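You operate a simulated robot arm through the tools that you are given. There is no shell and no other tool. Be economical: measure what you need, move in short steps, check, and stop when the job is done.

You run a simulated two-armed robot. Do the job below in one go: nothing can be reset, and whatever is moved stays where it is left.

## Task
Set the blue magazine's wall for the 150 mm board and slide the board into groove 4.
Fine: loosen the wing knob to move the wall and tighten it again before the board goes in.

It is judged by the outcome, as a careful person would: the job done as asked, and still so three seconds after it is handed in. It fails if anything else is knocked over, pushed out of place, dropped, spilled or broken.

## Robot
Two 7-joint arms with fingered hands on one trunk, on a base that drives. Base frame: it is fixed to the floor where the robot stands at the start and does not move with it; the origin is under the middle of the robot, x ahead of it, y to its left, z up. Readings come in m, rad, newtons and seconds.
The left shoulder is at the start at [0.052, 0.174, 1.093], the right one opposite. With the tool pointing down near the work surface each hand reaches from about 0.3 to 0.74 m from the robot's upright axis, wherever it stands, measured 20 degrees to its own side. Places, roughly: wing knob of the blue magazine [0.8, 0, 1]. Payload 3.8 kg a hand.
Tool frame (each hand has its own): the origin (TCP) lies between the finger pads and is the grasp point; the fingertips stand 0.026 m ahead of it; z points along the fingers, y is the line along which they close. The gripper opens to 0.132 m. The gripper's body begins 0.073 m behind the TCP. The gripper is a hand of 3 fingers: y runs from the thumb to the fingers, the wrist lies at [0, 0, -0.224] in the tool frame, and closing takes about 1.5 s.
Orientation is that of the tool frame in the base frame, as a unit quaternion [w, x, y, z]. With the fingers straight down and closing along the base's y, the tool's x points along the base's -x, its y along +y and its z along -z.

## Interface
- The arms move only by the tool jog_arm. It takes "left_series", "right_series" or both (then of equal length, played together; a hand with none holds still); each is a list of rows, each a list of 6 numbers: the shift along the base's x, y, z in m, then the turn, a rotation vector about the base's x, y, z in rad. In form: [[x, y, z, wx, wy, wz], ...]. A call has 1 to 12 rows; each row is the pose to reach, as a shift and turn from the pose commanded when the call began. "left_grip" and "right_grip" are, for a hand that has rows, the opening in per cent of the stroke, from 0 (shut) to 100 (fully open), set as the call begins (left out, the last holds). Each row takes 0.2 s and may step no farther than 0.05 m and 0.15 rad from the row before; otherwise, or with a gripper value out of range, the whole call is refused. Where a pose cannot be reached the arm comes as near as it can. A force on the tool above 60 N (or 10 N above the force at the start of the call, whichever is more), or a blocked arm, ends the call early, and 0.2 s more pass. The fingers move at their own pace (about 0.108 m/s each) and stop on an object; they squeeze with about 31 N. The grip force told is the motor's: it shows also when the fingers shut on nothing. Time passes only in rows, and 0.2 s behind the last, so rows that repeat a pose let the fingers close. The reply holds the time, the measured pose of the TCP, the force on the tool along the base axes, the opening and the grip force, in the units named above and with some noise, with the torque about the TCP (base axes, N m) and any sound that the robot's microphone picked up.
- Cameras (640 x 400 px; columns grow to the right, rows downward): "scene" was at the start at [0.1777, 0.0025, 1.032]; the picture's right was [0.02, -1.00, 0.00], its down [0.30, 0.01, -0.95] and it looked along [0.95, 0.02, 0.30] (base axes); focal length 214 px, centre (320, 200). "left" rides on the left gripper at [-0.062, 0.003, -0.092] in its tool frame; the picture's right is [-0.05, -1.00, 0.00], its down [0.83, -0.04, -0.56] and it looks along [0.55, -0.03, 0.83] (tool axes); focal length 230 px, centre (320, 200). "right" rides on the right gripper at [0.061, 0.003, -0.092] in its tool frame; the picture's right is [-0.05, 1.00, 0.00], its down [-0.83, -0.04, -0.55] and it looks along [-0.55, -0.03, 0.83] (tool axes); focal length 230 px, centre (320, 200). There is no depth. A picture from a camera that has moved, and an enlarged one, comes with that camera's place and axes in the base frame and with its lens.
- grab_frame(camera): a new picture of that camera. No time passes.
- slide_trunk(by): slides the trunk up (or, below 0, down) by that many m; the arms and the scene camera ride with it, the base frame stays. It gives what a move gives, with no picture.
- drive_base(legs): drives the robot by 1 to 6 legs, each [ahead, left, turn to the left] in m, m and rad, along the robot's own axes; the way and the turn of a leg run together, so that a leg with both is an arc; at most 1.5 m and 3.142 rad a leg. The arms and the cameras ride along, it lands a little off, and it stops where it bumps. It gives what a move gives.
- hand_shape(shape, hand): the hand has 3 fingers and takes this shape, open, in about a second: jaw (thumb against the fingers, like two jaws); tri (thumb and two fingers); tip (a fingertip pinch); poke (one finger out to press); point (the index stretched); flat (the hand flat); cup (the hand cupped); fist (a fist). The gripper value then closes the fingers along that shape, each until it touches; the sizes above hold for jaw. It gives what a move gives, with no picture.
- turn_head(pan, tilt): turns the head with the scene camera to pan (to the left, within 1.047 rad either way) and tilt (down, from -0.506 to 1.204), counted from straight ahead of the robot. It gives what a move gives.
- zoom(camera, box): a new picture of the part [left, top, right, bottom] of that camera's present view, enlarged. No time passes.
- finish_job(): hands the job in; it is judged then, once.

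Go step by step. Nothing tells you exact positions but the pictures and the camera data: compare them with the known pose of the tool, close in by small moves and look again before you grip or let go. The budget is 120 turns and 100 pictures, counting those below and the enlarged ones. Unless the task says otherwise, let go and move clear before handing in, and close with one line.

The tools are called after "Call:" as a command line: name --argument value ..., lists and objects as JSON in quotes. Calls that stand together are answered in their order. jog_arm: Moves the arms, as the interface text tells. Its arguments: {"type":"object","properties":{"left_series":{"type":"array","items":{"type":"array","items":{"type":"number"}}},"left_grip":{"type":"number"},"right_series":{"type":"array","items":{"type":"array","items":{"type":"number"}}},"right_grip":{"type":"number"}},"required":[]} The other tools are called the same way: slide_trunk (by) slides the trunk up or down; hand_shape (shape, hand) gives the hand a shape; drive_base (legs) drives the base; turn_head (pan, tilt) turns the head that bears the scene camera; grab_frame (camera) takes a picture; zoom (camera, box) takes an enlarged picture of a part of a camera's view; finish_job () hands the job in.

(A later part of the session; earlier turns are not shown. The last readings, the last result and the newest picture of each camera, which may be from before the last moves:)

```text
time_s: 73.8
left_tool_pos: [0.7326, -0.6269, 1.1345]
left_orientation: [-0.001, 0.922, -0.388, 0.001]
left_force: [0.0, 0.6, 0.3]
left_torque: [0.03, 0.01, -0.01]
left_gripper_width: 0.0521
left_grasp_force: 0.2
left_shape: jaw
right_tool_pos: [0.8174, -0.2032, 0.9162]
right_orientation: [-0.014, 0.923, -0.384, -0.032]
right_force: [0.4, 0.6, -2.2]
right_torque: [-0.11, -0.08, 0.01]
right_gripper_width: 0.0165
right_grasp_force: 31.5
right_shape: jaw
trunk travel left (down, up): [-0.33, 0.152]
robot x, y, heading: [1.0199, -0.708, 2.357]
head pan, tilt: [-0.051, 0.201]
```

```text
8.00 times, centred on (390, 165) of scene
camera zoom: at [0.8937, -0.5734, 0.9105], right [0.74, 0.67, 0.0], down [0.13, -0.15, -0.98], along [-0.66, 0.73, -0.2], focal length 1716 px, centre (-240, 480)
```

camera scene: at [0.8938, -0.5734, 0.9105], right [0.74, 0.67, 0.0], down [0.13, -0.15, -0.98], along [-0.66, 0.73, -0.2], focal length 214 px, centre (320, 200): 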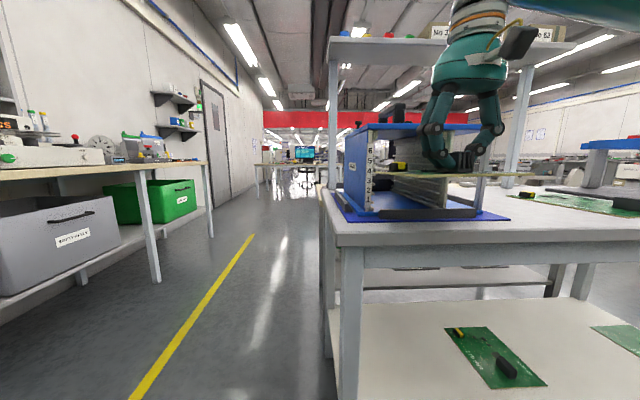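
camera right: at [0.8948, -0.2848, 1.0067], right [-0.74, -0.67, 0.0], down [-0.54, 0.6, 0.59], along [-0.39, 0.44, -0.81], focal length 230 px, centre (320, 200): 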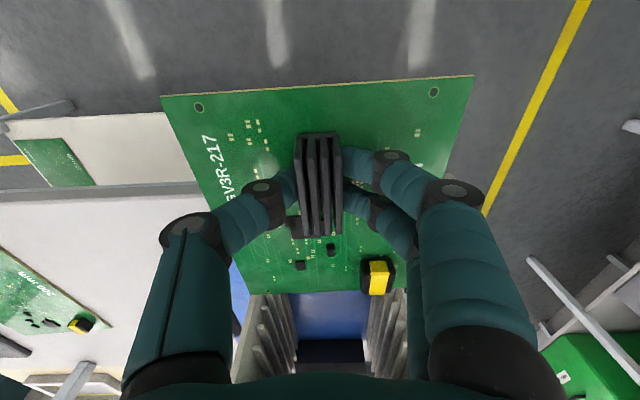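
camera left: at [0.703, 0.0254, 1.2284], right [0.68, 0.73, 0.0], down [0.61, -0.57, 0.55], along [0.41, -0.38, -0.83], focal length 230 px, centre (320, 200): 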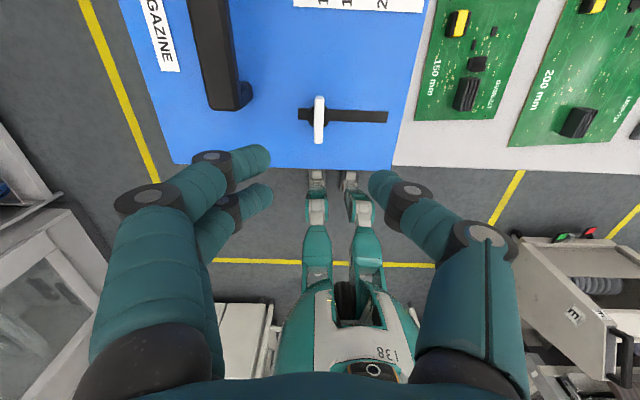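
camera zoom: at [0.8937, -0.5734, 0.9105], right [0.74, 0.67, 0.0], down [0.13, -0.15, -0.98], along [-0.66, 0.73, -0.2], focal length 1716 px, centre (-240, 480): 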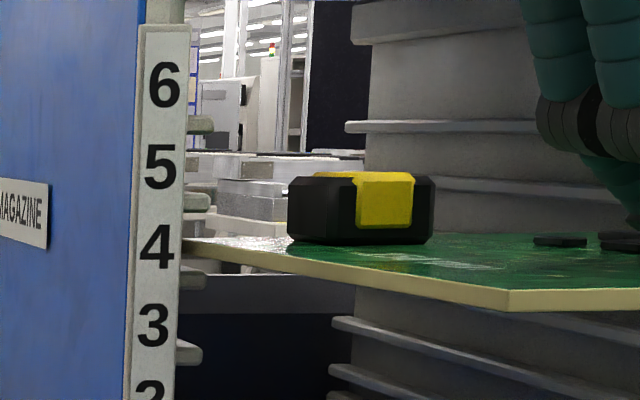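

No contact yet, the nose corner is at the wall's front edge in mid-groove. I go on 8 mm.

Call:
jog_arm --right_series '[[-0.0015, 0.0015, 0, 0, 0, 0], [-0.003, 0.003, 0, 0, 0, 0], [-0.0045, 0.0045, 0, 0, 0, 0], [-0.006, 0.006, 0, 0, 0, 0]]'

Call:
zoom --camera "right" --box '[235, 270, 405, 355]'

Call:
zoom --camera "scene" --box '[360, 140, 420, 190]'

```text
time_s: 74.8
left_tool_pos: [0.7322, -0.6284, 1.1349]
left_orientation: [0.0, 0.922, -0.388, 0.001]
left_force: [-0.2, 0.1, -0.1]
left_torque: [0.0, 0.02, 0.03]
left_gripper_width: 0.0523
left_grasp_force: 0.0
left_shape: jaw
right_tool_pos: [0.813, -0.1974, 0.9157]
right_orientation: [-0.013, 0.923, -0.383, -0.033]
right_force: [-0.2, -0.1, -2.9]
right_torque: [-0.06, -0.11, -0.04]
right_gripper_width: 0.0163
right_grasp_force: 31.4
right_shape: jaw
trunk travel left (down, up): [-0.33, 0.152]
robot x, y, heading: [1.0168, -0.7078, 2.357]
head pan, tilt: [-0.051, 0.201]
```

```text
3.76 times, centred on (320, 312) of right
camera zoom: at [0.8576, -0.2472, 1.0033], right [-0.74, -0.67, 0.0], down [-0.53, 0.59, 0.61], along [-0.41, 0.45, -0.79], focal length 866 px, centre (320, -224)
```

zoom: 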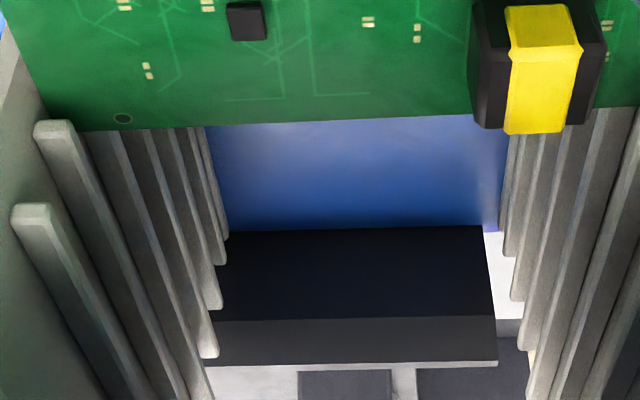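

```text
8.00 times, centred on (390, 165) of scene
camera zoom: at [0.8937, -0.5734, 0.9105], right [0.74, 0.67, 0.0], down [0.13, -0.15, -0.98], along [-0.66, 0.73, -0.2], focal length 1716 px, centre (-240, 480)
```

zoom: 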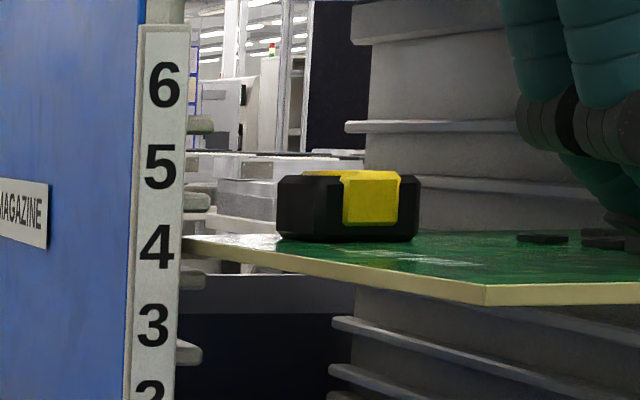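

No contact; the nose is passing under rib 6 on the wall side and behind the label edge on the other. I continue 15 mm.

Call:
jog_arm --right_series '[[-0.0025, 0.0025, 0, 0, 0, 0], [-0.005, 0.005, 0, 0, 0, 0], [-0.0075, 0.0075, 0, 0, 0, 0], [-0.0106, 0.0106, 0, 0, 0, 0]]'

Call:
zoom --camera "right" --box '[235, 270, 405, 355]'

Call:
zoom --camera "scene" --box '[350, 130, 450, 200]'

```text
time_s: 75.8
left_tool_pos: [0.7319, -0.6278, 1.134]
left_orientation: [-0.001, 0.922, -0.388, 0.0]
left_force: [-0.1, 0.0, 0.4]
left_torque: [-0.01, -0.02, 0.01]
left_gripper_width: 0.0528
left_grasp_force: 0.1
left_shape: jaw
right_tool_pos: [0.8009, -0.1872, 0.916]
right_orientation: [-0.012, 0.923, -0.383, -0.032]
right_force: [0.4, 0.1, -3.0]
right_torque: [-0.05, -0.08, 0.01]
right_gripper_width: 0.0162
right_grasp_force: 31.0
right_shape: jaw
trunk travel left (down, up): [-0.33, 0.152]
robot x, y, heading: [1.0179, -0.7043, 2.351]
head pan, tilt: [-0.051, 0.201]
```

```text
3.76 times, centred on (320, 312) of right
camera zoom: at [0.8468, -0.2368, 1.0029], right [-0.74, -0.67, 0.0], down [-0.53, 0.59, 0.61], along [-0.41, 0.45, -0.79], focal length 866 px, centre (320, -224)
```

zoom: 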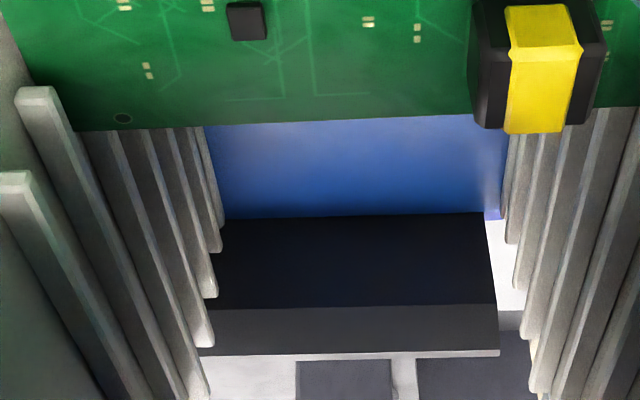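

```text
5.71 times, centred on (400, 165) of scene
camera zoom: at [0.8936, -0.5734, 0.9105], right [0.74, 0.67, 0.0], down [0.13, -0.15, -0.98], along [-0.66, 0.73, -0.2], focal length 1226 px, centre (-137, 400)
```

zoom: 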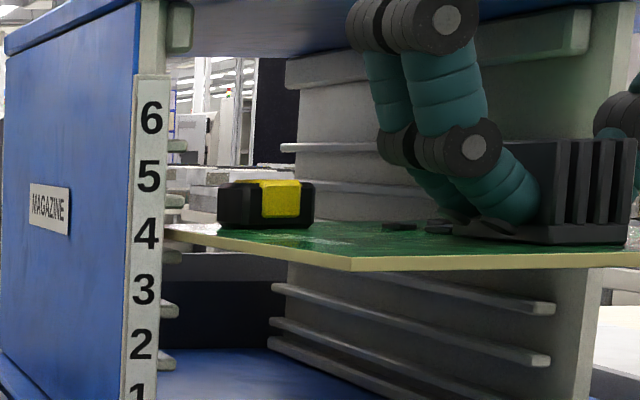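

Sliding freely in groove 4. I continue 35 mm.

Call:
jog_arm --right_series '[[-0.0035, 0.0035, 0, 0, 0, 0], [-0.007, 0.007, 0, 0, 0, 0], [-0.0105, 0.0105, 0, 0, 0, 0], [-0.014, 0.014, 0, 0, 0, 0], [-0.0175, 0.0175, 0, 0, 0, 0], [-0.021, 0.021, 0, 0, 0, 0], [-0.0247, 0.0247, 0, 0, 0, 0]]'

Call:
grab_frame --camera "right"

Call:
zoom --camera "scene" --box '[340, 80, 520, 220]'

```text
time_s: 77.4
left_tool_pos: [0.7322, -0.6273, 1.1357]
left_orientation: [-0.001, 0.922, -0.388, 0.001]
left_force: [-0.2, -0.8, 0.0]
left_torque: [-0.03, -0.03, -0.03]
left_gripper_width: 0.0523
left_grasp_force: 0.0
left_shape: jaw
right_tool_pos: [0.7776, -0.1627, 0.9154]
right_orientation: [-0.013, 0.923, -0.384, -0.032]
right_force: [-1.0, -0.4, -2.8]
right_torque: [-0.09, -0.12, -0.02]
right_gripper_width: 0.0164
right_grasp_force: 31.1
right_shape: jaw
trunk travel left (down, up): [-0.33, 0.152]
robot x, y, heading: [1.0192, -0.7051, 2.357]
head pan, tilt: [-0.051, 0.201]
```

```text
33 pictures are left
camera right: at [0.8221, -0.2122, 1.0033], right [-0.74, -0.67, 0.0], down [-0.53, 0.59, 0.61], along [-0.41, 0.45, -0.79], focal length 230 px, centre (320, 200)
```

right: 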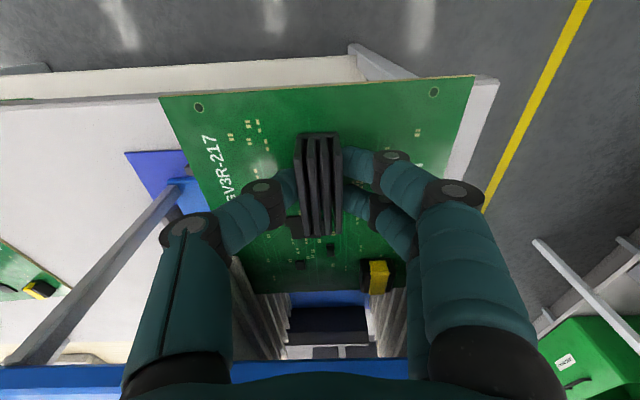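

```text
2.86 times, centred on (430, 150) of scene
camera zoom: at [0.8936, -0.5734, 0.9105], right [0.74, 0.67, 0.0], down [0.13, -0.15, -0.98], along [-0.66, 0.73, -0.2], focal length 613 px, centre (6, 343)
```

zoom: 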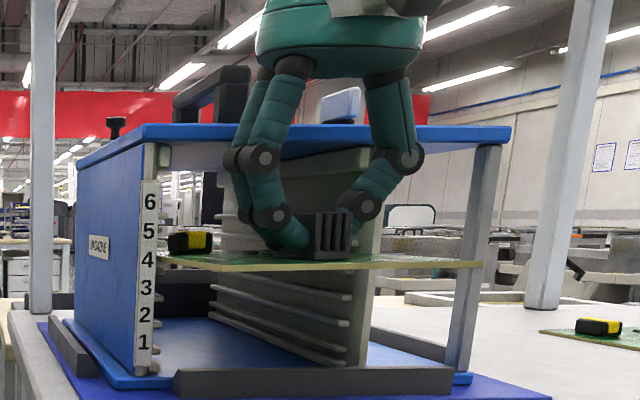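

The board is ~6 cm in, moving freely. My upright hand can't follow under the top plate, so the plan is: advance 2 cm more, then pivot the hand backward about the heat-sink grip (the groove keeps the board level) to gain depth so it is fully supported before I let go.

Call:
jog_arm --right_series '[[-0.0035, 0.0035, 0, 0, 0, 0], [-0.007, 0.007, 0, 0, 0, 0], [-0.0105, 0.0105, 0, 0, 0, 0], [-0.0135, 0.0135, 0, 0, 0, 0]]'

Call:
zoom --camera "scene" --box '[340, 80, 520, 220]'

```text
time_s: 78.4
left_tool_pos: [0.7314, -0.628, 1.135]
left_orientation: [-0.001, 0.922, -0.387, 0.001]
left_force: [0.2, -0.6, 0.4]
left_torque: [0.02, 0.01, 0.0]
left_gripper_width: 0.0523
left_grasp_force: 0.0
left_shape: jaw
right_tool_pos: [0.7636, -0.1486, 0.9154]
right_orientation: [-0.014, 0.924, -0.382, -0.032]
right_force: [-0.6, -0.4, -2.6]
right_torque: [-0.07, -0.09, -0.01]
right_gripper_width: 0.0163
right_grasp_force: 30.8
right_shape: jaw
trunk travel left (down, up): [-0.33, 0.152]
robot x, y, heading: [1.02, -0.7071, 2.353]
head pan, tilt: [-0.051, 0.201]
```

```text
2.86 times, centred on (430, 150) of scene
camera zoom: at [0.8936, -0.5734, 0.9105], right [0.74, 0.67, 0.0], down [0.13, -0.15, -0.98], along [-0.66, 0.73, -0.2], focal length 613 px, centre (6, 343)
```

zoom: 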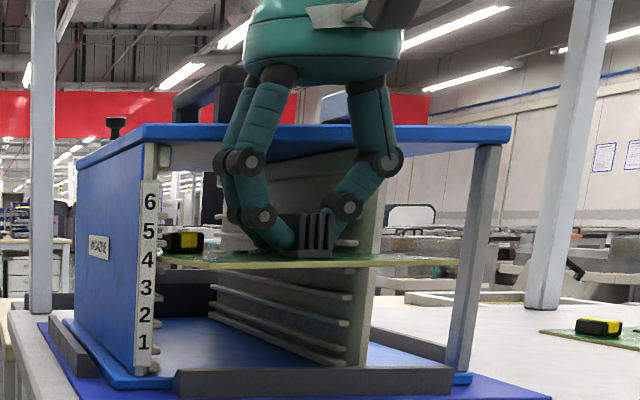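

Still free, no contact. Now the pivot, in small steps with force check.

Call:
jog_arm --right_series '[[0.0013, -0.0013, 0, 0.085, 0.085, 0], [0.0025, -0.0025, -0.0004, 0.17, 0.17, 0]]'

Call:
zoom --camera "scene" --box '[340, 80, 520, 220]'

```text
time_s: 79.0
left_tool_pos: [0.7314, -0.6273, 1.1349]
left_orientation: [-0.001, 0.922, -0.387, -0.001]
left_force: [0.6, 0.0, 0.5]
left_torque: [-0.03, -0.03, 0.03]
left_gripper_width: 0.0522
left_grasp_force: 0.2
left_shape: jaw
right_tool_pos: [0.7666, -0.1516, 0.9148]
right_orientation: [-0.06, 0.912, -0.379, -0.143]
right_force: [0.2, 0.0, -4.5]
right_torque: [-0.33, -0.2, 0.0]
right_gripper_width: 0.0166
right_grasp_force: 30.9
right_shape: jaw
trunk travel left (down, up): [-0.33, 0.152]
robot x, y, heading: [1.0208, -0.7098, 2.354]
head pan, tilt: [-0.051, 0.201]
```

```text
2.86 times, centred on (430, 150) of scene
camera zoom: at [0.8938, -0.5734, 0.9105], right [0.74, 0.67, 0.0], down [0.13, -0.15, -0.98], along [-0.66, 0.73, -0.2], focal length 613 px, centre (6, 343)
```

zoom: 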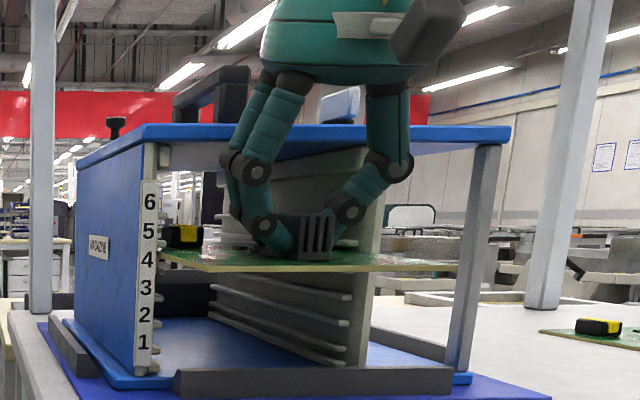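

The grip pivots with only ~2 N on the groove. I continue the pivot.

Call:
jog_arm --right_series '[[0.0012, -0.0012, -0.0006, 0.085, 0.085, 0], [0.0024, -0.0024, -0.0013, 0.17, 0.17, 0], [0.0024, -0.0024, -0.0013, 0.17, 0.17, 0]]'

Call:
zoom --camera "scene" --box '[340, 80, 520, 220]'

Call:
grab_frame --camera "right"

```text
time_s: 79.8
left_tool_pos: [0.7305, -0.6278, 1.135]
left_orientation: [-0.001, 0.922, -0.387, 0.0]
left_force: [0.0, 0.1, -0.9]
left_torque: [0.04, 0.03, 0.01]
left_gripper_width: 0.0524
left_grasp_force: 0.1
left_shape: jaw
right_tool_pos: [0.7692, -0.1536, 0.9144]
right_orientation: [-0.103, 0.889, -0.368, -0.252]
right_force: [-0.1, -0.7, -4.8]
right_torque: [-0.41, -0.24, 0.02]
right_gripper_width: 0.0161
right_grasp_force: 31.0
right_shape: jaw
trunk travel left (down, up): [-0.33, 0.152]
robot x, y, heading: [1.0179, -0.7071, 2.357]
head pan, tilt: [-0.051, 0.201]
```

```text
2.86 times, centred on (430, 150) of scene
camera zoom: at [0.8936, -0.5733, 0.9105], right [0.74, 0.67, 0.0], down [0.13, -0.15, -0.98], along [-0.66, 0.73, -0.2], focal length 613 px, centre (6, 343)
```

zoom: 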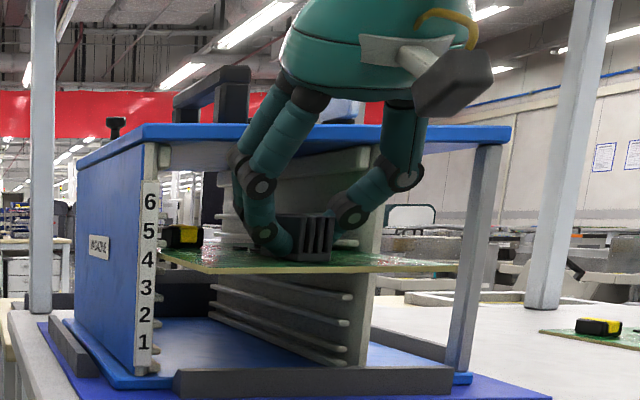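

```text
28 pictures are left
camera right: at [0.8371, -0.2273, 0.9597], right [-0.74, -0.67, 0.03], down [-0.26, 0.33, 0.91], along [-0.62, 0.66, -0.42], focal length 230 px, centre (320, 200)
```

right: 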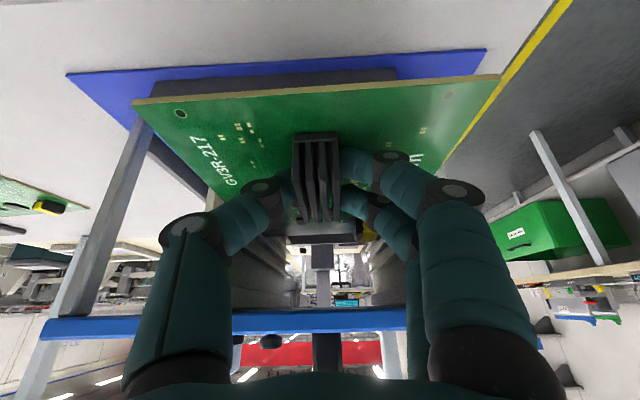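

The pivot worked; the board stayed in the groove. I relieve the twist slightly and advance 3.5 cm further under the plate edge.

Call:
jog_arm --right_series '[[0, 0, 0, -0.035, -0.035, 0], [-0.004, 0.004, 0, -0.035, -0.035, 0], [-0.008, 0.008, 0, -0.035, -0.035, 0], [-0.012, 0.012, 0, -0.035, -0.035, 0], [-0.016, 0.016, 0, -0.035, -0.035, 0], [-0.02, 0.02, 0, -0.035, -0.035, 0]]'

Call:
zoom --camera "scene" --box '[340, 80, 520, 220]'

```text
time_s: 81.2
left_tool_pos: [0.7322, -0.6271, 1.1345]
left_orientation: [-0.001, 0.922, -0.388, 0.0]
left_force: [0.2, 0.2, 0.2]
left_torque: [-0.01, 0.02, -0.01]
left_gripper_width: 0.0522
left_grasp_force: 0.1
left_shape: jaw
right_tool_pos: [0.748, -0.1331, 0.914]
right_orientation: [-0.095, 0.895, -0.372, -0.229]
right_force: [-0.1, -0.2, -4.2]
right_torque: [-0.27, -0.17, -0.04]
right_gripper_width: 0.0162
right_grasp_force: 30.8
right_shape: jaw
trunk travel left (down, up): [-0.33, 0.152]
robot x, y, heading: [1.0208, -0.7081, 2.356]
head pan, tilt: [-0.051, 0.201]
```

```text
2.86 times, centred on (430, 150) of scene
camera zoom: at [0.8936, -0.5734, 0.9105], right [0.74, 0.67, 0.0], down [0.13, -0.15, -0.98], along [-0.66, 0.73, -0.2], focal length 613 px, centre (6, 343)
```

zoom: 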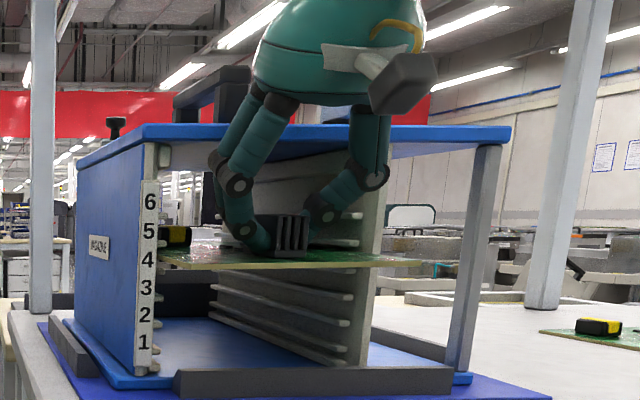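

No contact, r≈0.623. I go 12 mm further in small steps.

Call:
jog_arm --right_series '[[-0.003, 0.003, 0, 0, 0, 0], [-0.006, 0.006, 0, 0, 0, 0], [-0.0085, 0.0085, 0, 0, 0, 0]]'

Call:
grab_frame --camera "right"

Call:
zoom --camera "scene" --box '[340, 80, 520, 220]'

```text
time_s: 82.0
left_tool_pos: [0.7314, -0.6287, 1.1333]
left_orientation: [-0.001, 0.922, -0.387, 0.001]
left_force: [0.2, -0.3, 0.2]
left_torque: [0.03, 0.0, 0.04]
left_gripper_width: 0.0524
left_grasp_force: 0.1
left_shape: jaw
right_tool_pos: [0.739, -0.1251, 0.9151]
right_orientation: [-0.096, 0.895, -0.371, -0.23]
right_force: [-0.6, -1.2, -2.1]
right_torque: [-0.16, -0.12, -0.04]
right_gripper_width: 0.0161
right_grasp_force: 31.1
right_shape: jaw
trunk travel left (down, up): [-0.33, 0.152]
robot x, y, heading: [1.0164, -0.7079, 2.351]
head pan, tilt: [-0.051, 0.201]
```

```text
26 pictures are left
camera right: at [0.8066, -0.1964, 0.9653], right [-0.74, -0.67, 0.03], down [-0.29, 0.36, 0.89], along [-0.61, 0.65, -0.46], focal length 230 px, centre (320, 200)
```

right: 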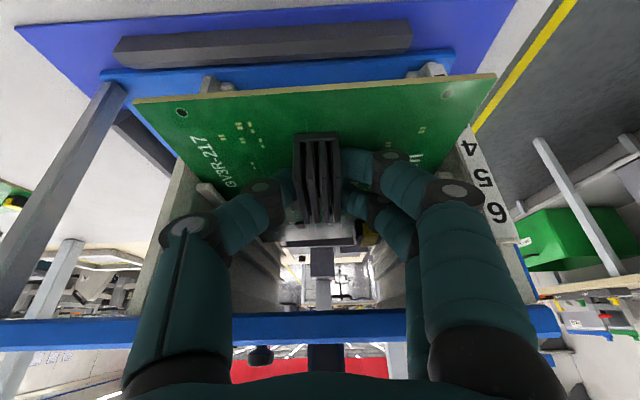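

```text
2.86 times, centred on (430, 150) of scene
camera zoom: at [0.8936, -0.5734, 0.9105], right [0.74, 0.67, 0.0], down [0.13, -0.15, -0.98], along [-0.66, 0.73, -0.2], focal length 613 px, centre (6, 343)
```

zoom: 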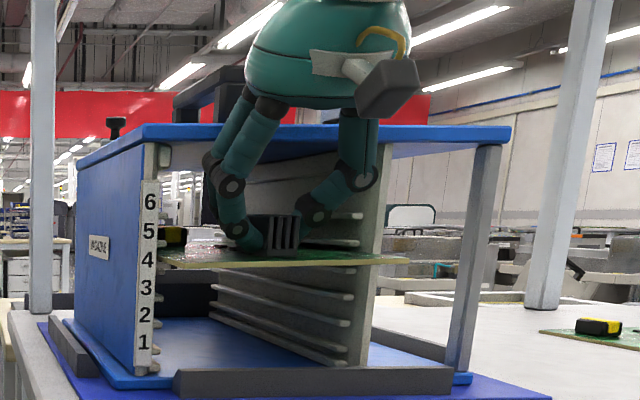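

Board CoM is now inside the mouth (~2.4 cm past the rib ends). I lower it until the ribs carry it.

Call:
jog_arm --right_series '[[0, 0, -0.0015, 0, 0, 0], [0, 0, -0.003, 0, 0, 0], [0, 0, -0.0045, 0, 0, 0]]'

Call:
zoom --camera "scene" --box '[360, 130, 480, 200]'

```text
time_s: 82.8
left_tool_pos: [0.7318, -0.6277, 1.1341]
left_orientation: [-0.001, 0.922, -0.388, 0.0]
left_force: [0.4, -0.2, 0.9]
left_torque: [-0.01, 0.0, -0.02]
left_gripper_width: 0.0522
left_grasp_force: 0.1
left_shape: jaw
right_tool_pos: [0.7409, -0.1248, 0.9094]
right_orientation: [-0.095, 0.895, -0.372, -0.229]
right_force: [-0.5, -1.0, -2.0]
right_torque: [-0.13, -0.07, 0.03]
right_gripper_width: 0.0163
right_grasp_force: 31.4
right_shape: jaw
trunk travel left (down, up): [-0.33, 0.152]
robot x, y, heading: [1.0191, -0.7047, 2.356]
head pan, tilt: [-0.051, 0.201]
```

```text
5.33 times, centred on (420, 165) of scene
camera zoom: at [0.8936, -0.5735, 0.9105], right [0.74, 0.67, 0.0], down [0.13, -0.15, -0.98], along [-0.66, 0.73, -0.2], focal length 1144 px, centre (-213, 387)
```

zoom: 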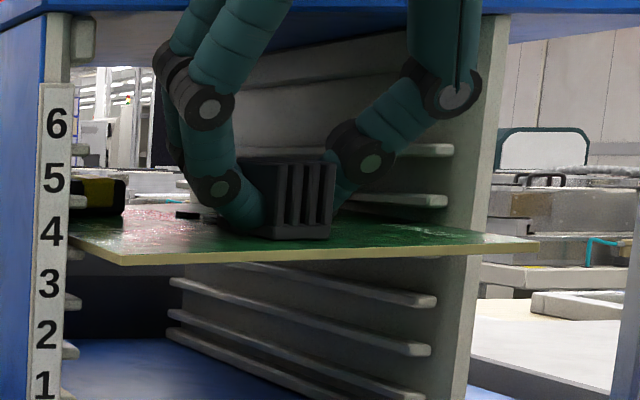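

The board is between ribs 5 and 6 as needed. A few mm lower to find the rib support.

Call:
jog_arm --right_series '[[0, 0, -0.0015, 0, 0, 0], [0, 0, -0.003, 0, 0, 0]]'

```text
time_s: 83.4
left_tool_pos: [0.7323, -0.6285, 1.1347]
left_orientation: [-0.001, 0.922, -0.387, 0.0]
left_force: [-0.5, 0.2, -0.7]
left_torque: [0.01, 0.02, 0.02]
left_gripper_width: 0.0523
left_grasp_force: 0.0
left_shape: jaw
right_tool_pos: [0.7399, -0.124, 0.908]
right_orientation: [-0.096, 0.894, -0.372, -0.229]
right_force: [-0.1, 0.1, -0.1]
right_torque: [-0.13, 0.02, 0.01]
right_gripper_width: 0.0159
right_grasp_force: 31.1
right_shape: jaw
trunk travel left (down, up): [-0.33, 0.152]
robot x, y, heading: [1.0178, -0.7069, 2.354]
head pan, tilt: [-0.051, 0.201]
```

The ribs now carry the board (0 N on the hand). I open the fingers a little and look.

Call:
jog_arm --right_series '[[0, 0, 0, 0, 0, 0], [0, 0, 0, 0, 0, 0], [0, 0, 0, 0, 0, 0]]' --right_grip 38

Call:
zoom --camera "scene" --box '[360, 130, 480, 200]'

```text
time_s: 84.2
left_tool_pos: [0.7321, -0.6282, 1.1341]
left_orientation: [-0.001, 0.922, -0.388, 0.0]
left_force: [0.5, 0.1, 0.0]
left_torque: [0.01, -0.03, 0.01]
left_gripper_width: 0.0523
left_grasp_force: 0.1
left_shape: jaw
right_tool_pos: [0.7403, -0.1248, 0.9064]
right_orientation: [-0.096, 0.894, -0.372, -0.231]
right_force: [0.5, 0.9, 4.4]
right_torque: [-0.02, 0.05, 0.02]
right_gripper_width: 0.0486
right_grasp_force: 0.0
right_shape: jaw
trunk travel left (down, up): [-0.33, 0.152]
robot x, y, heading: [1.0176, -0.7117, 2.356]
head pan, tilt: [-0.051, 0.201]
```

```text
5.33 times, centred on (420, 165) of scene
camera zoom: at [0.894, -0.5737, 0.9106], right [0.74, 0.67, 0.0], down [0.13, -0.15, -0.98], along [-0.66, 0.73, -0.2], focal length 1144 px, centre (-213, 387)
```

zoom: 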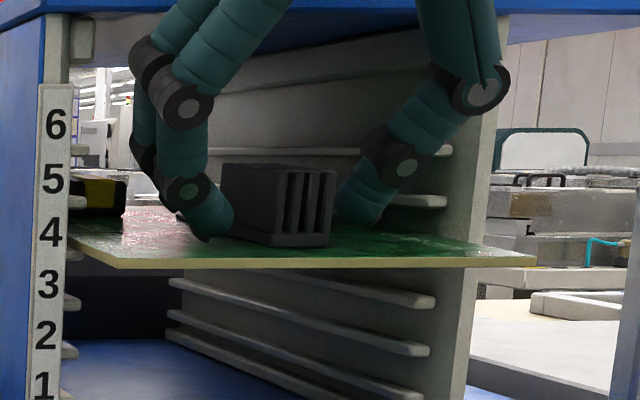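

The board rests level in the groove. I lift 4 mm and pull the hand straight back out.

Call:
jog_arm --right_series '[[0, 0, 0.004, 0, 0, 0], [0.02, -0.02, 0.006, 0, 0, 0], [0.05, -0.05, 0.008, 0, 0, 0], [0.08, -0.08, 0.01, 0, 0, 0], [0.1, -0.1, 0.01, 0, 0, 0]]'

Call:
zoom --camera "scene" --box '[340, 100, 500, 220]'

Call:
grab_frame --camera "right"

```text
time_s: 85.4
left_tool_pos: [0.7321, -0.6281, 1.1342]
left_orientation: [0.0, 0.922, -0.387, 0.0]
left_force: [-0.3, -0.2, -1.1]
left_torque: [-0.02, 0.01, 0.0]
left_gripper_width: 0.0523
left_grasp_force: 0.0
left_shape: jaw
right_tool_pos: [0.8409, -0.2258, 0.9165]
right_orientation: [-0.095, 0.895, -0.371, -0.229]
right_force: [-0.3, -0.2, 0.5]
right_torque: [0.01, -0.01, -0.03]
right_gripper_width: 0.0495
right_grasp_force: 0.0
right_shape: jaw
trunk travel left (down, up): [-0.33, 0.152]
robot x, y, heading: [1.0165, -0.7112, 2.355]
head pan, tilt: [-0.051, 0.201]
```

```text
3.33 times, centred on (420, 160) of scene
camera zoom: at [0.8939, -0.5737, 0.9106], right [0.74, 0.67, 0.0], down [0.13, -0.15, -0.98], along [-0.66, 0.73, -0.2], focal length 715 px, centre (-13, 333)
```

zoom: 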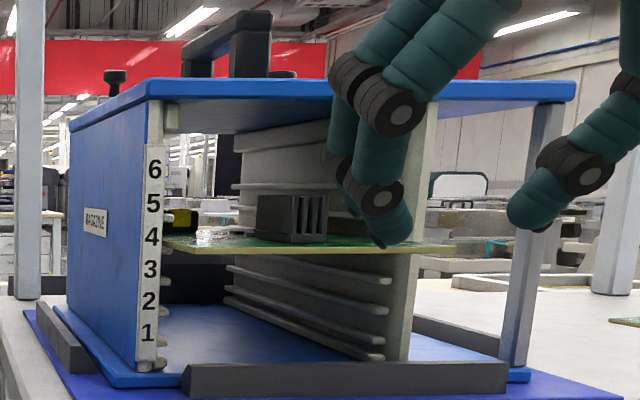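

```text
21 pictures are left
camera right: at [0.908, -0.2967, 0.9676], right [-0.74, -0.67, 0.03], down [-0.29, 0.36, 0.89], along [-0.61, 0.65, -0.46], focal length 230 px, centre (320, 200)
```

right: 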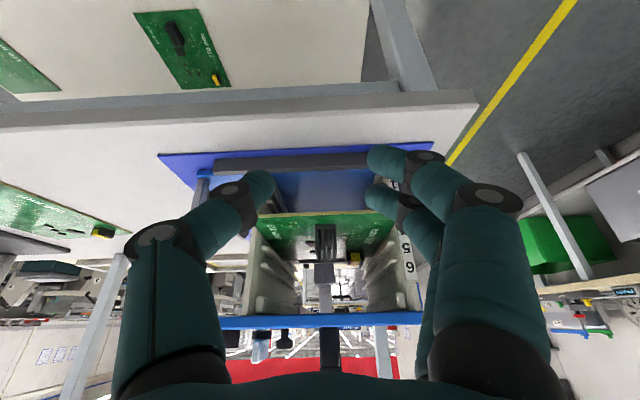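

The board stays put, level in groove 4, tail about 4 cm outside. I lean the hand further to near-horizontal, and shape it to "poke" to push the tail in.

Call:
jog_arm --right_series '[[0.01, -0.01, 0.005, 0.092, 0.092, 0], [0.02, -0.02, 0.01, 0.184, 0.184, 0], [0.03, -0.03, 0.01, 0.276, 0.276, 0], [0.04, -0.04, 0.01, 0.368, 0.368, 0], [0.04, -0.04, 0.01, 0.46, 0.46, 0]]'

Call:
hand_shape --hand "right" --shape "poke"

Call:
turn_head --pan -0.25 --tilt 0.1

Call:
grab_frame --camera "right"

Call:
grab_frame --camera "scene"

```text
time_s: 86.6
left_tool_pos: [0.7335, -0.6273, 1.134]
left_orientation: [-0.001, 0.922, -0.388, 0.0]
left_force: [-0.3, 0.5, -0.2]
left_torque: [0.02, 0.05, 0.02]
left_gripper_width: 0.0522
left_grasp_force: 0.1
left_shape: jaw
right_tool_pos: [0.7796, -0.184, 0.9308]
right_orientation: [-0.208, 0.774, -0.322, -0.504]
right_force: [0.1, 0.0, -0.1]
right_torque: [0.05, 0.05, 0.01]
right_gripper_width: 0.0503
right_grasp_force: 0.1
right_shape: jaw
right hand out of reach, approached as far as the arm can: row 1, 2, 3, 4, 5
trunk travel left (down, up): [-0.33, 0.152]
robot x, y, heading: [1.0192, -0.7069, 2.354]
head pan, tilt: [-0.051, 0.201]
```

```text
time_s: 87.5
left_tool_pos: [0.7327, -0.628, 1.1339]
left_orientation: [-0.001, 0.922, -0.388, 0.001]
left_force: [-0.1, 0.3, -0.4]
left_torque: [-0.02, 0.0, 0.01]
left_gripper_width: 0.0524
left_grasp_force: 0.1
left_shape: jaw
right_tool_pos: [0.778, -0.1845, 0.9313]
right_orientation: [-0.209, 0.774, -0.322, -0.503]
right_force: [0.3, -0.3, -0.1]
right_torque: [0.07, 0.01, -0.02]
right_gripper_width: 0.0
right_grasp_force: 0.0
right_shape: poke
trunk travel left (down, up): [-0.33, 0.152]
robot x, y, heading: [1.0163, -0.7094, 2.36]
head pan, tilt: [-0.051, 0.201]
```

```text
time_s: 88.2
left_tool_pos: [0.7316, -0.6279, 1.1347]
left_orientation: [-0.001, 0.922, -0.388, 0.001]
left_force: [0.6, 0.5, -0.3]
left_torque: [0.0, 0.04, -0.03]
left_gripper_width: 0.0524
left_grasp_force: 0.1
left_shape: jaw
right_tool_pos: [0.7789, -0.1839, 0.9314]
right_orientation: [-0.209, 0.774, -0.323, -0.503]
right_force: [0.3, 0.9, 0.4]
right_torque: [-0.05, -0.05, -0.01]
right_gripper_width: 0.0
right_grasp_force: 0.0
right_shape: poke
trunk travel left (down, up): [-0.33, 0.152]
robot x, y, heading: [1.0228, -0.7069, 2.355]
head pan, tilt: [-0.25, 0.099]
```

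```text
20 pictures are left
camera right: at [0.8526, -0.2639, 0.9124], right [-0.72, -0.69, 0.05], down [0.15, -0.09, 0.98], along [-0.68, 0.72, 0.17], focal length 230 px, centre (320, 200)
```

right: 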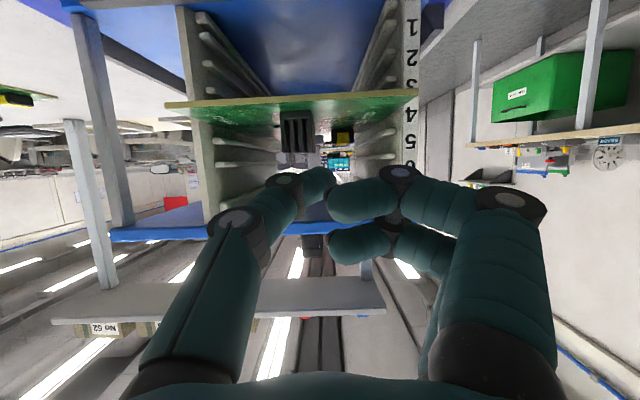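

```text
19 pictures are left
camera scene: at [0.9092, -0.5636, 0.9199], right [0.86, 0.51, 0.0], down [0.05, -0.09, -0.99], along [-0.51, 0.86, -0.1], focal length 214 px, centre (320, 200)
```

scene: 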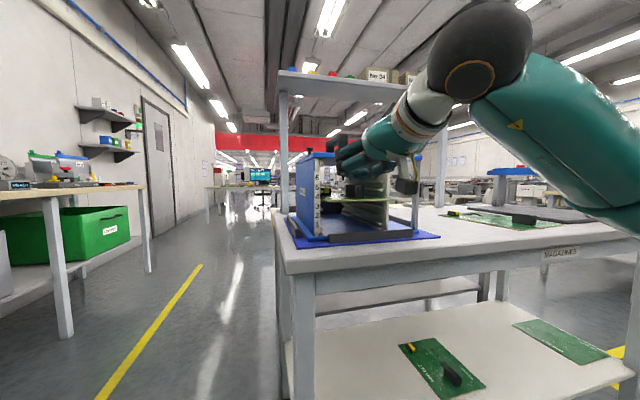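

The arm was cramped there (near its inner limit), so I back the base off 12 cm, which also moves the hand away from the board; then I look at the poking fingertip.

Call:
drive_base --legs '[[-0.12, 0, 0]]'

Call:
zoom --camera "scene" --box '[270, 120, 450, 260]'

Call:
zoom --camera "right" --box '[180, 60, 460, 260]'

```text
time_s: 89.5
left_tool_pos: [0.8165, -0.7139, 1.1331]
left_orientation: [-0.001, 0.922, -0.388, 0.0]
left_force: [0.4, -0.5, -0.8]
left_torque: [0.04, 0.01, 0.02]
left_gripper_width: 0.0521
left_grasp_force: 0.0
left_shape: jaw
right_tool_pos: [0.8624, -0.2704, 0.931]
right_orientation: [-0.208, 0.775, -0.321, -0.503]
right_force: [0.3, 0.6, 0.8]
right_torque: [0.01, -0.02, -0.02]
right_gripper_width: 0.0
right_grasp_force: 0.1
right_shape: poke
trunk travel left (down, up): [-0.33, 0.152]
robot x, y, heading: [1.1011, -0.7898, 2.358]
head pan, tilt: [-0.25, 0.099]
```

```text
2.86 times, centred on (360, 190) of scene
camera zoom: at [0.9943, -0.6491, 0.9201], right [0.86, 0.51, 0.0], down [0.05, -0.08, -1.0], along [-0.51, 0.86, -0.1], focal length 613 px, centre (206, 229)
```

zoom: 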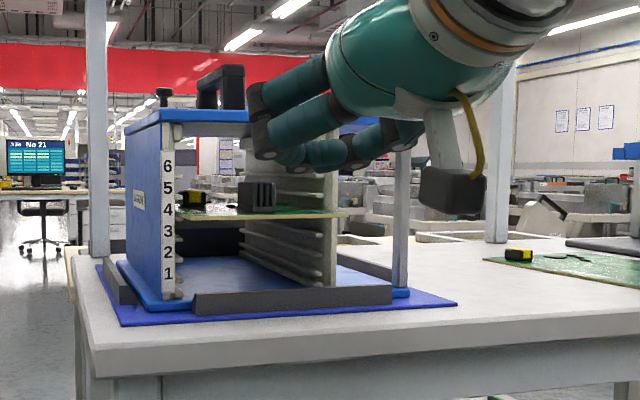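

```text
2.00 times, centred on (320, 160) of right
camera zoom: at [0.9373, -0.3493, 0.9124], right [-0.72, -0.69, 0.05], down [0.15, -0.09, 0.98], along [-0.68, 0.72, 0.17], focal length 460 px, centre (320, 280)
```

zoom: 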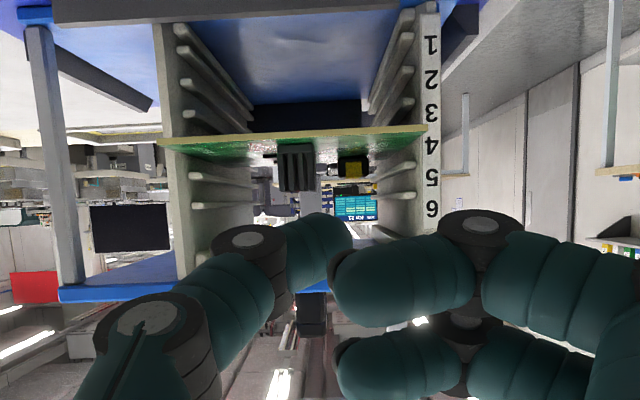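

The board sits properly in groove 4, level, ribs on both sides. The poke shape shows no protruding finger, so I try "point".

Call:
hand_shape --hand "right" --shape "point"

Call:
zoom --camera "scene" --box '[270, 120, 450, 260]'

Call:
zoom --camera "right" --box '[180, 60, 460, 260]'

```text
time_s: 90.3
left_tool_pos: [0.8172, -0.7143, 1.1343]
left_orientation: [-0.001, 0.922, -0.387, 0.0]
left_force: [-0.3, 0.0, 0.5]
left_torque: [0.01, 0.0, 0.0]
left_gripper_width: 0.0527
left_grasp_force: 0.2
left_shape: jaw
right_tool_pos: [0.8624, -0.2692, 0.9312]
right_orientation: [-0.209, 0.774, -0.321, -0.503]
right_force: [0.2, 0.3, 0.6]
right_torque: [0.02, -0.02, 0.0]
right_gripper_width: 0.0001
right_grasp_force: 0.1
right_shape: point
trunk travel left (down, up): [-0.33, 0.152]
robot x, y, heading: [1.1055, -0.7903, 2.355]
head pan, tilt: [-0.25, 0.099]
```

```text
2.86 times, centred on (360, 190) of scene
camera zoom: at [0.9939, -0.6487, 0.9199], right [0.86, 0.51, 0.0], down [0.05, -0.09, -1.0], along [-0.51, 0.86, -0.1], focal length 613 px, centre (206, 229)
```

zoom: 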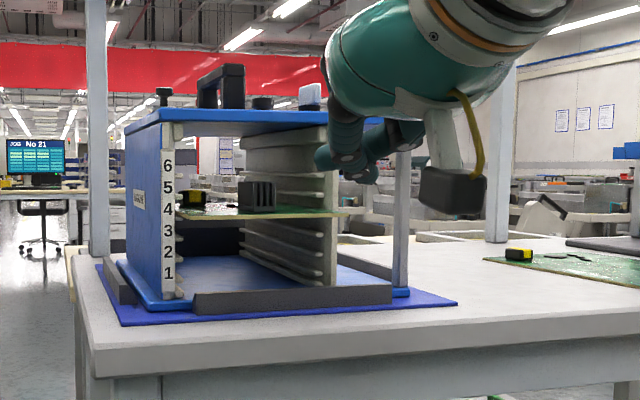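

```text
2.00 times, centred on (320, 160) of right
camera zoom: at [0.9368, -0.3488, 0.9121], right [-0.72, -0.69, 0.05], down [0.15, -0.09, 0.98], along [-0.68, 0.72, 0.17], focal length 460 px, centre (320, 280)
```

zoom: 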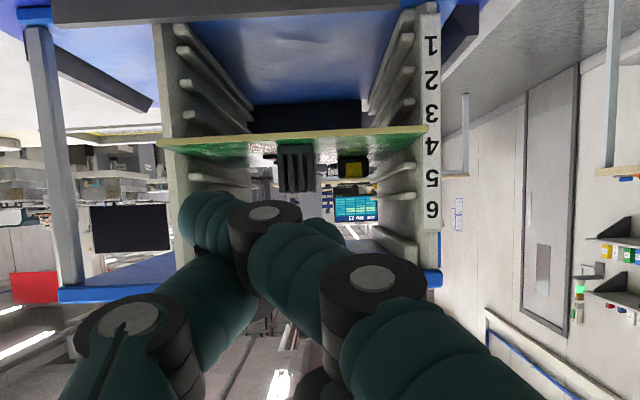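

These shapes don't give a clean prodding tip; a closed jaw with its known tip (26 mm ahead of TCP) is better. I go back to jaw, close it, and check the actual pose.

Call:
hand_shape --hand "right" --shape "jaw"

Call:
jog_arm --right_series '[[0, 0, 0, 0, 0, 0], [0, 0, 0, 0, 0, 0], [0, 0, 0, 0, 0, 0], [0, 0, 0, 0, 0, 0], [0, 0, 0, 0, 0, 0], [0, 0, 0, 0, 0, 0], [0, 0, 0, 0, 0, 0]]' --right_grip 0

Call:
zoom --camera "right" --box '[180, 60, 460, 260]'

```text
time_s: 91.2
left_tool_pos: [0.8174, -0.714, 1.1352]
left_orientation: [-0.001, 0.923, -0.386, 0.0]
left_force: [-0.4, 0.1, 0.2]
left_torque: [0.03, 0.03, -0.01]
left_gripper_width: 0.0522
left_grasp_force: 0.0
left_shape: jaw
right_tool_pos: [0.8629, -0.2687, 0.9319]
right_orientation: [-0.208, 0.775, -0.321, -0.503]
right_force: [0.2, -0.1, 0.8]
right_torque: [0.02, 0.01, 0.03]
right_gripper_width: 0.0949
right_grasp_force: 0.1
right_shape: jaw
trunk travel left (down, up): [-0.33, 0.152]
robot x, y, heading: [1.103, -0.7939, 2.358]
head pan, tilt: [-0.25, 0.099]
```

```text
time_s: 92.8
left_tool_pos: [0.8155, -0.714, 1.1333]
left_orientation: [-0.001, 0.922, -0.387, 0.001]
left_force: [0.3, -0.4, 0.2]
left_torque: [0.03, 0.0, 0.01]
left_gripper_width: 0.0524
left_grasp_force: 0.0
left_shape: jaw
right_tool_pos: [0.8623, -0.2702, 0.9317]
right_orientation: [-0.209, 0.774, -0.321, -0.504]
right_force: [-0.1, 0.7, 0.5]
right_torque: [0.02, 0.02, -0.01]
right_gripper_width: 0.0
right_grasp_force: 30.8
right_shape: jaw
trunk travel left (down, up): [-0.33, 0.152]
robot x, y, heading: [1.1047, -0.7923, 2.355]
head pan, tilt: [-0.25, 0.099]
```

```text
2.00 times, centred on (320, 160) of right
camera zoom: at [0.9368, -0.3488, 0.9121], right [-0.72, -0.69, 0.05], down [0.15, -0.09, 0.98], along [-0.68, 0.72, 0.17], focal length 460 px, centre (320, 280)
```

zoom: 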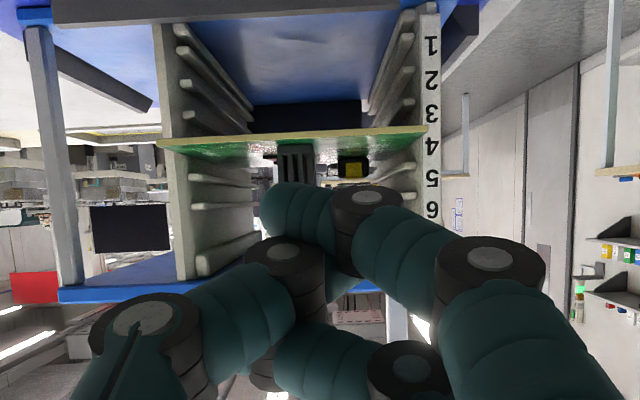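

With nothing between, the fingers cross; a ~12 % opening will line up the tips. I set that, align (s 0.434, tip height = board edge) and approach to about 2 cm from the tail.

Call:
jog_arm --right_series '[[0.005, 0.005, -0.02, 0, 0, 0], [0.0107, 0.0107, -0.044, 0, 0, 0], [-0.015, 0.036, -0.044, 0, 0, 0], [-0.04, 0.061, -0.044, 0, 0, 0], [-0.0603, 0.0817, -0.044, 0, 0, 0], [-0.0603, 0.0817, -0.044, 0, 0, 0]]' --right_grip 12

Call:
zoom --camera "right" --box '[180, 60, 460, 260]'

Call:
zoom --camera "scene" --box '[290, 140, 410, 230]'

```text
time_s: 94.2
left_tool_pos: [0.8167, -0.7142, 1.1333]
left_orientation: [-0.001, 0.922, -0.387, 0.001]
left_force: [0.7, 0.3, 0.1]
left_torque: [0.03, -0.04, 0.02]
left_gripper_width: 0.0523
left_grasp_force: 0.1
left_shape: jaw
right_tool_pos: [0.8007, -0.1872, 0.8864]
right_orientation: [-0.207, 0.775, -0.32, -0.504]
right_force: [-0.3, 0.1, -0.3]
right_torque: [0.0, -0.01, -0.02]
right_gripper_width: 0.0046
right_grasp_force: 0.1
right_shape: jaw
right hand out of reach, approached as far as the arm can: row 2, 3
trunk travel left (down, up): [-0.33, 0.152]
robot x, y, heading: [1.1034, -0.7932, 2.356]
head pan, tilt: [-0.25, 0.099]
```

```text
2.00 times, centred on (320, 160) of right
camera zoom: at [0.8761, -0.2665, 0.8675], right [-0.72, -0.69, 0.05], down [0.15, -0.09, 0.98], along [-0.68, 0.72, 0.17], focal length 460 px, centre (320, 280)
```

zoom: 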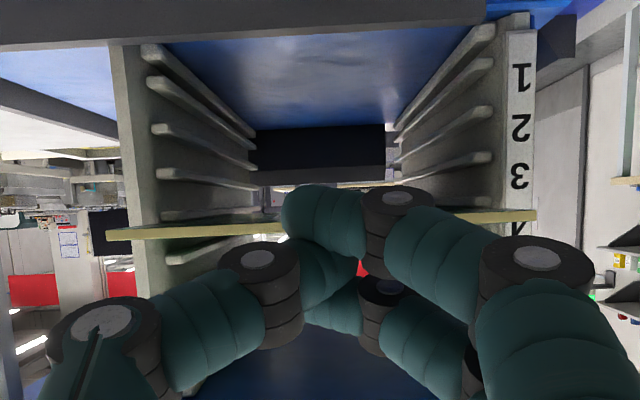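

```text
4.44 times, centred on (350, 185) of scene
camera zoom: at [0.9939, -0.6488, 0.92], right [0.86, 0.51, 0.0], down [0.05, -0.09, -1.0], along [-0.51, 0.86, -0.1], focal length 953 px, centre (187, 267)
```

zoom: 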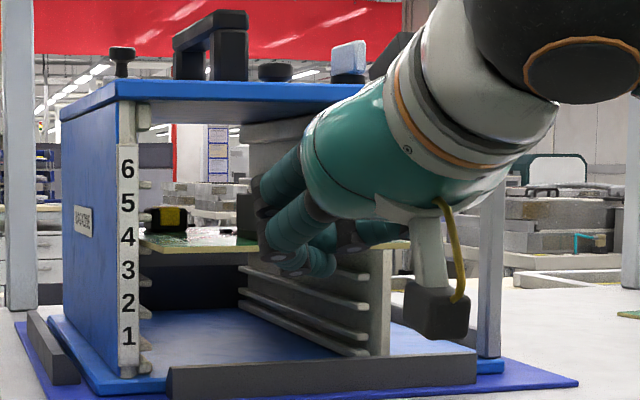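

Tips are ~2 cm from the tail at edge height. I push gently: 4.5 cm first, checking.

Call:
jog_arm --right_series '[[-0.006, 0.006, 0, 0, 0, 0], [-0.012, 0.012, 0, 0, 0, 0], [-0.018, 0.018, 0, 0, 0, 0], [-0.023, 0.023, 0, 0, 0, 0], [-0.028, 0.028, 0, 0, 0, 0], [-0.032, 0.032, 0, 0, 0, 0]]'

Call:
zoom --camera "scene" --box '[290, 140, 410, 230]'

Call:
zoom --camera "right" --box '[180, 60, 460, 260]'

```text
time_s: 95.7
left_tool_pos: [0.8168, -0.7132, 1.1335]
left_orientation: [-0.001, 0.922, -0.386, 0.0]
left_force: [-1.0, 0.7, 0.2]
left_torque: [-0.01, 0.0, -0.03]
left_gripper_width: 0.0524
left_grasp_force: 0.1
left_shape: jaw
right_tool_pos: [0.7701, -0.156, 0.887]
right_orientation: [-0.208, 0.775, -0.321, -0.503]
right_force: [-0.1, -1.3, -0.3]
right_torque: [0.02, 0.03, 0.03]
right_gripper_width: 0.0048
right_grasp_force: 0.0
right_shape: jaw
trunk travel left (down, up): [-0.33, 0.152]
robot x, y, heading: [1.106, -0.7924, 2.356]
head pan, tilt: [-0.25, 0.099]
```

```text
4.44 times, centred on (350, 185) of scene
camera zoom: at [0.9939, -0.6488, 0.9199], right [0.86, 0.51, 0.0], down [0.05, -0.09, -1.0], along [-0.51, 0.86, -0.1], focal length 953 px, centre (187, 267)
```

zoom: 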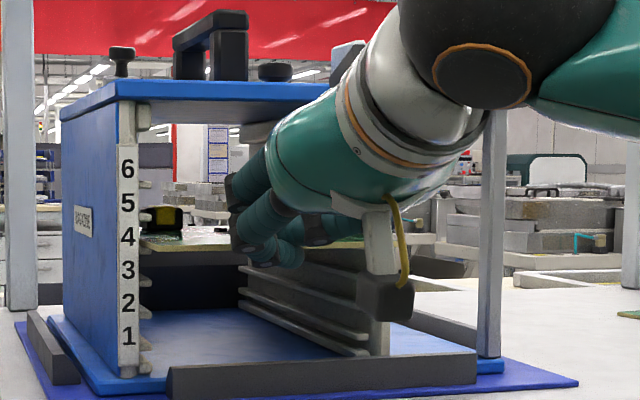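

```text
2.00 times, centred on (320, 160) of right
camera zoom: at [0.8444, -0.2354, 0.8679], right [-0.72, -0.69, 0.05], down [0.15, -0.09, 0.98], along [-0.68, 0.72, 0.17], focal length 460 px, centre (320, 280)
```

zoom: 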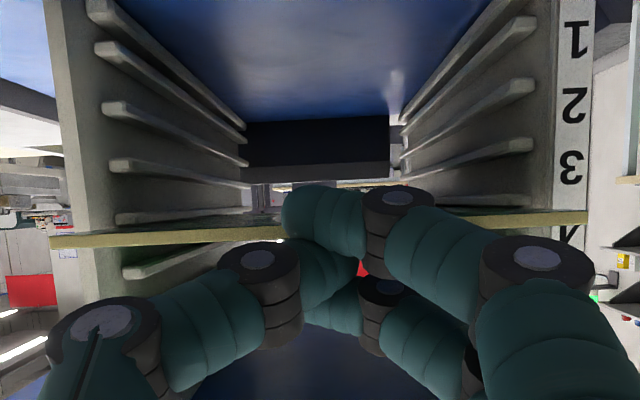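

The board is moving freely under ~1–2 N (tail now at r≈0.635). I push another 4 cm.

Call:
jog_arm --right_series '[[-0.005, 0.005, 0, 0, 0, 0], [-0.01, 0.01, 0, 0, 0, 0], [-0.015, 0.015, 0, 0, 0, 0], [-0.02, 0.02, 0, 0, 0, 0], [-0.025, 0.025, 0, 0, 0, 0], [-0.028, 0.028, 0, 0, 0, 0]]'

Call:
zoom --camera "right" --box '[150, 40, 490, 280]'

```text
time_s: 97.0
left_tool_pos: [0.8157, -0.7126, 1.1338]
left_orientation: [-0.001, 0.922, -0.386, 0.001]
left_force: [-0.6, -0.2, -0.9]
left_torque: [-0.02, 0.0, 0.03]
left_gripper_width: 0.0522
left_grasp_force: 0.1
left_shape: jaw
right_tool_pos: [0.7413, -0.1269, 0.8861]
right_orientation: [-0.208, 0.775, -0.321, -0.503]
right_force: [0.8, -0.8, 0.0]
right_torque: [0.0, 0.01, 0.02]
right_gripper_width: 0.0049
right_grasp_force: 0.1
right_shape: jaw
trunk travel left (down, up): [-0.33, 0.152]
robot x, y, heading: [1.103, -0.7901, 2.358]
head pan, tilt: [-0.25, 0.099]
```

```text
1.67 times, centred on (320, 160) of right
camera zoom: at [0.8167, -0.2068, 0.8683], right [-0.72, -0.69, 0.05], down [0.15, -0.09, 0.98], along [-0.68, 0.72, 0.17], focal length 384 px, centre (320, 267)
```

zoom: 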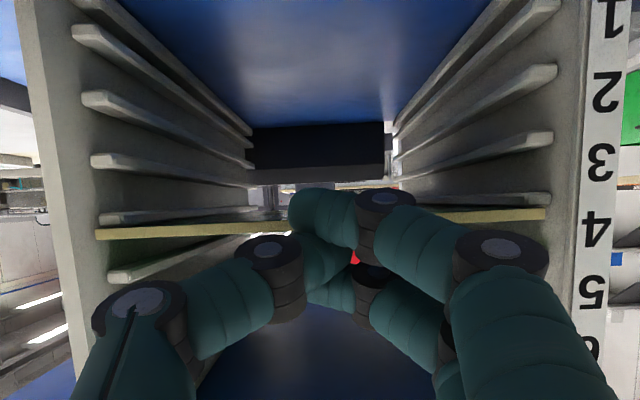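

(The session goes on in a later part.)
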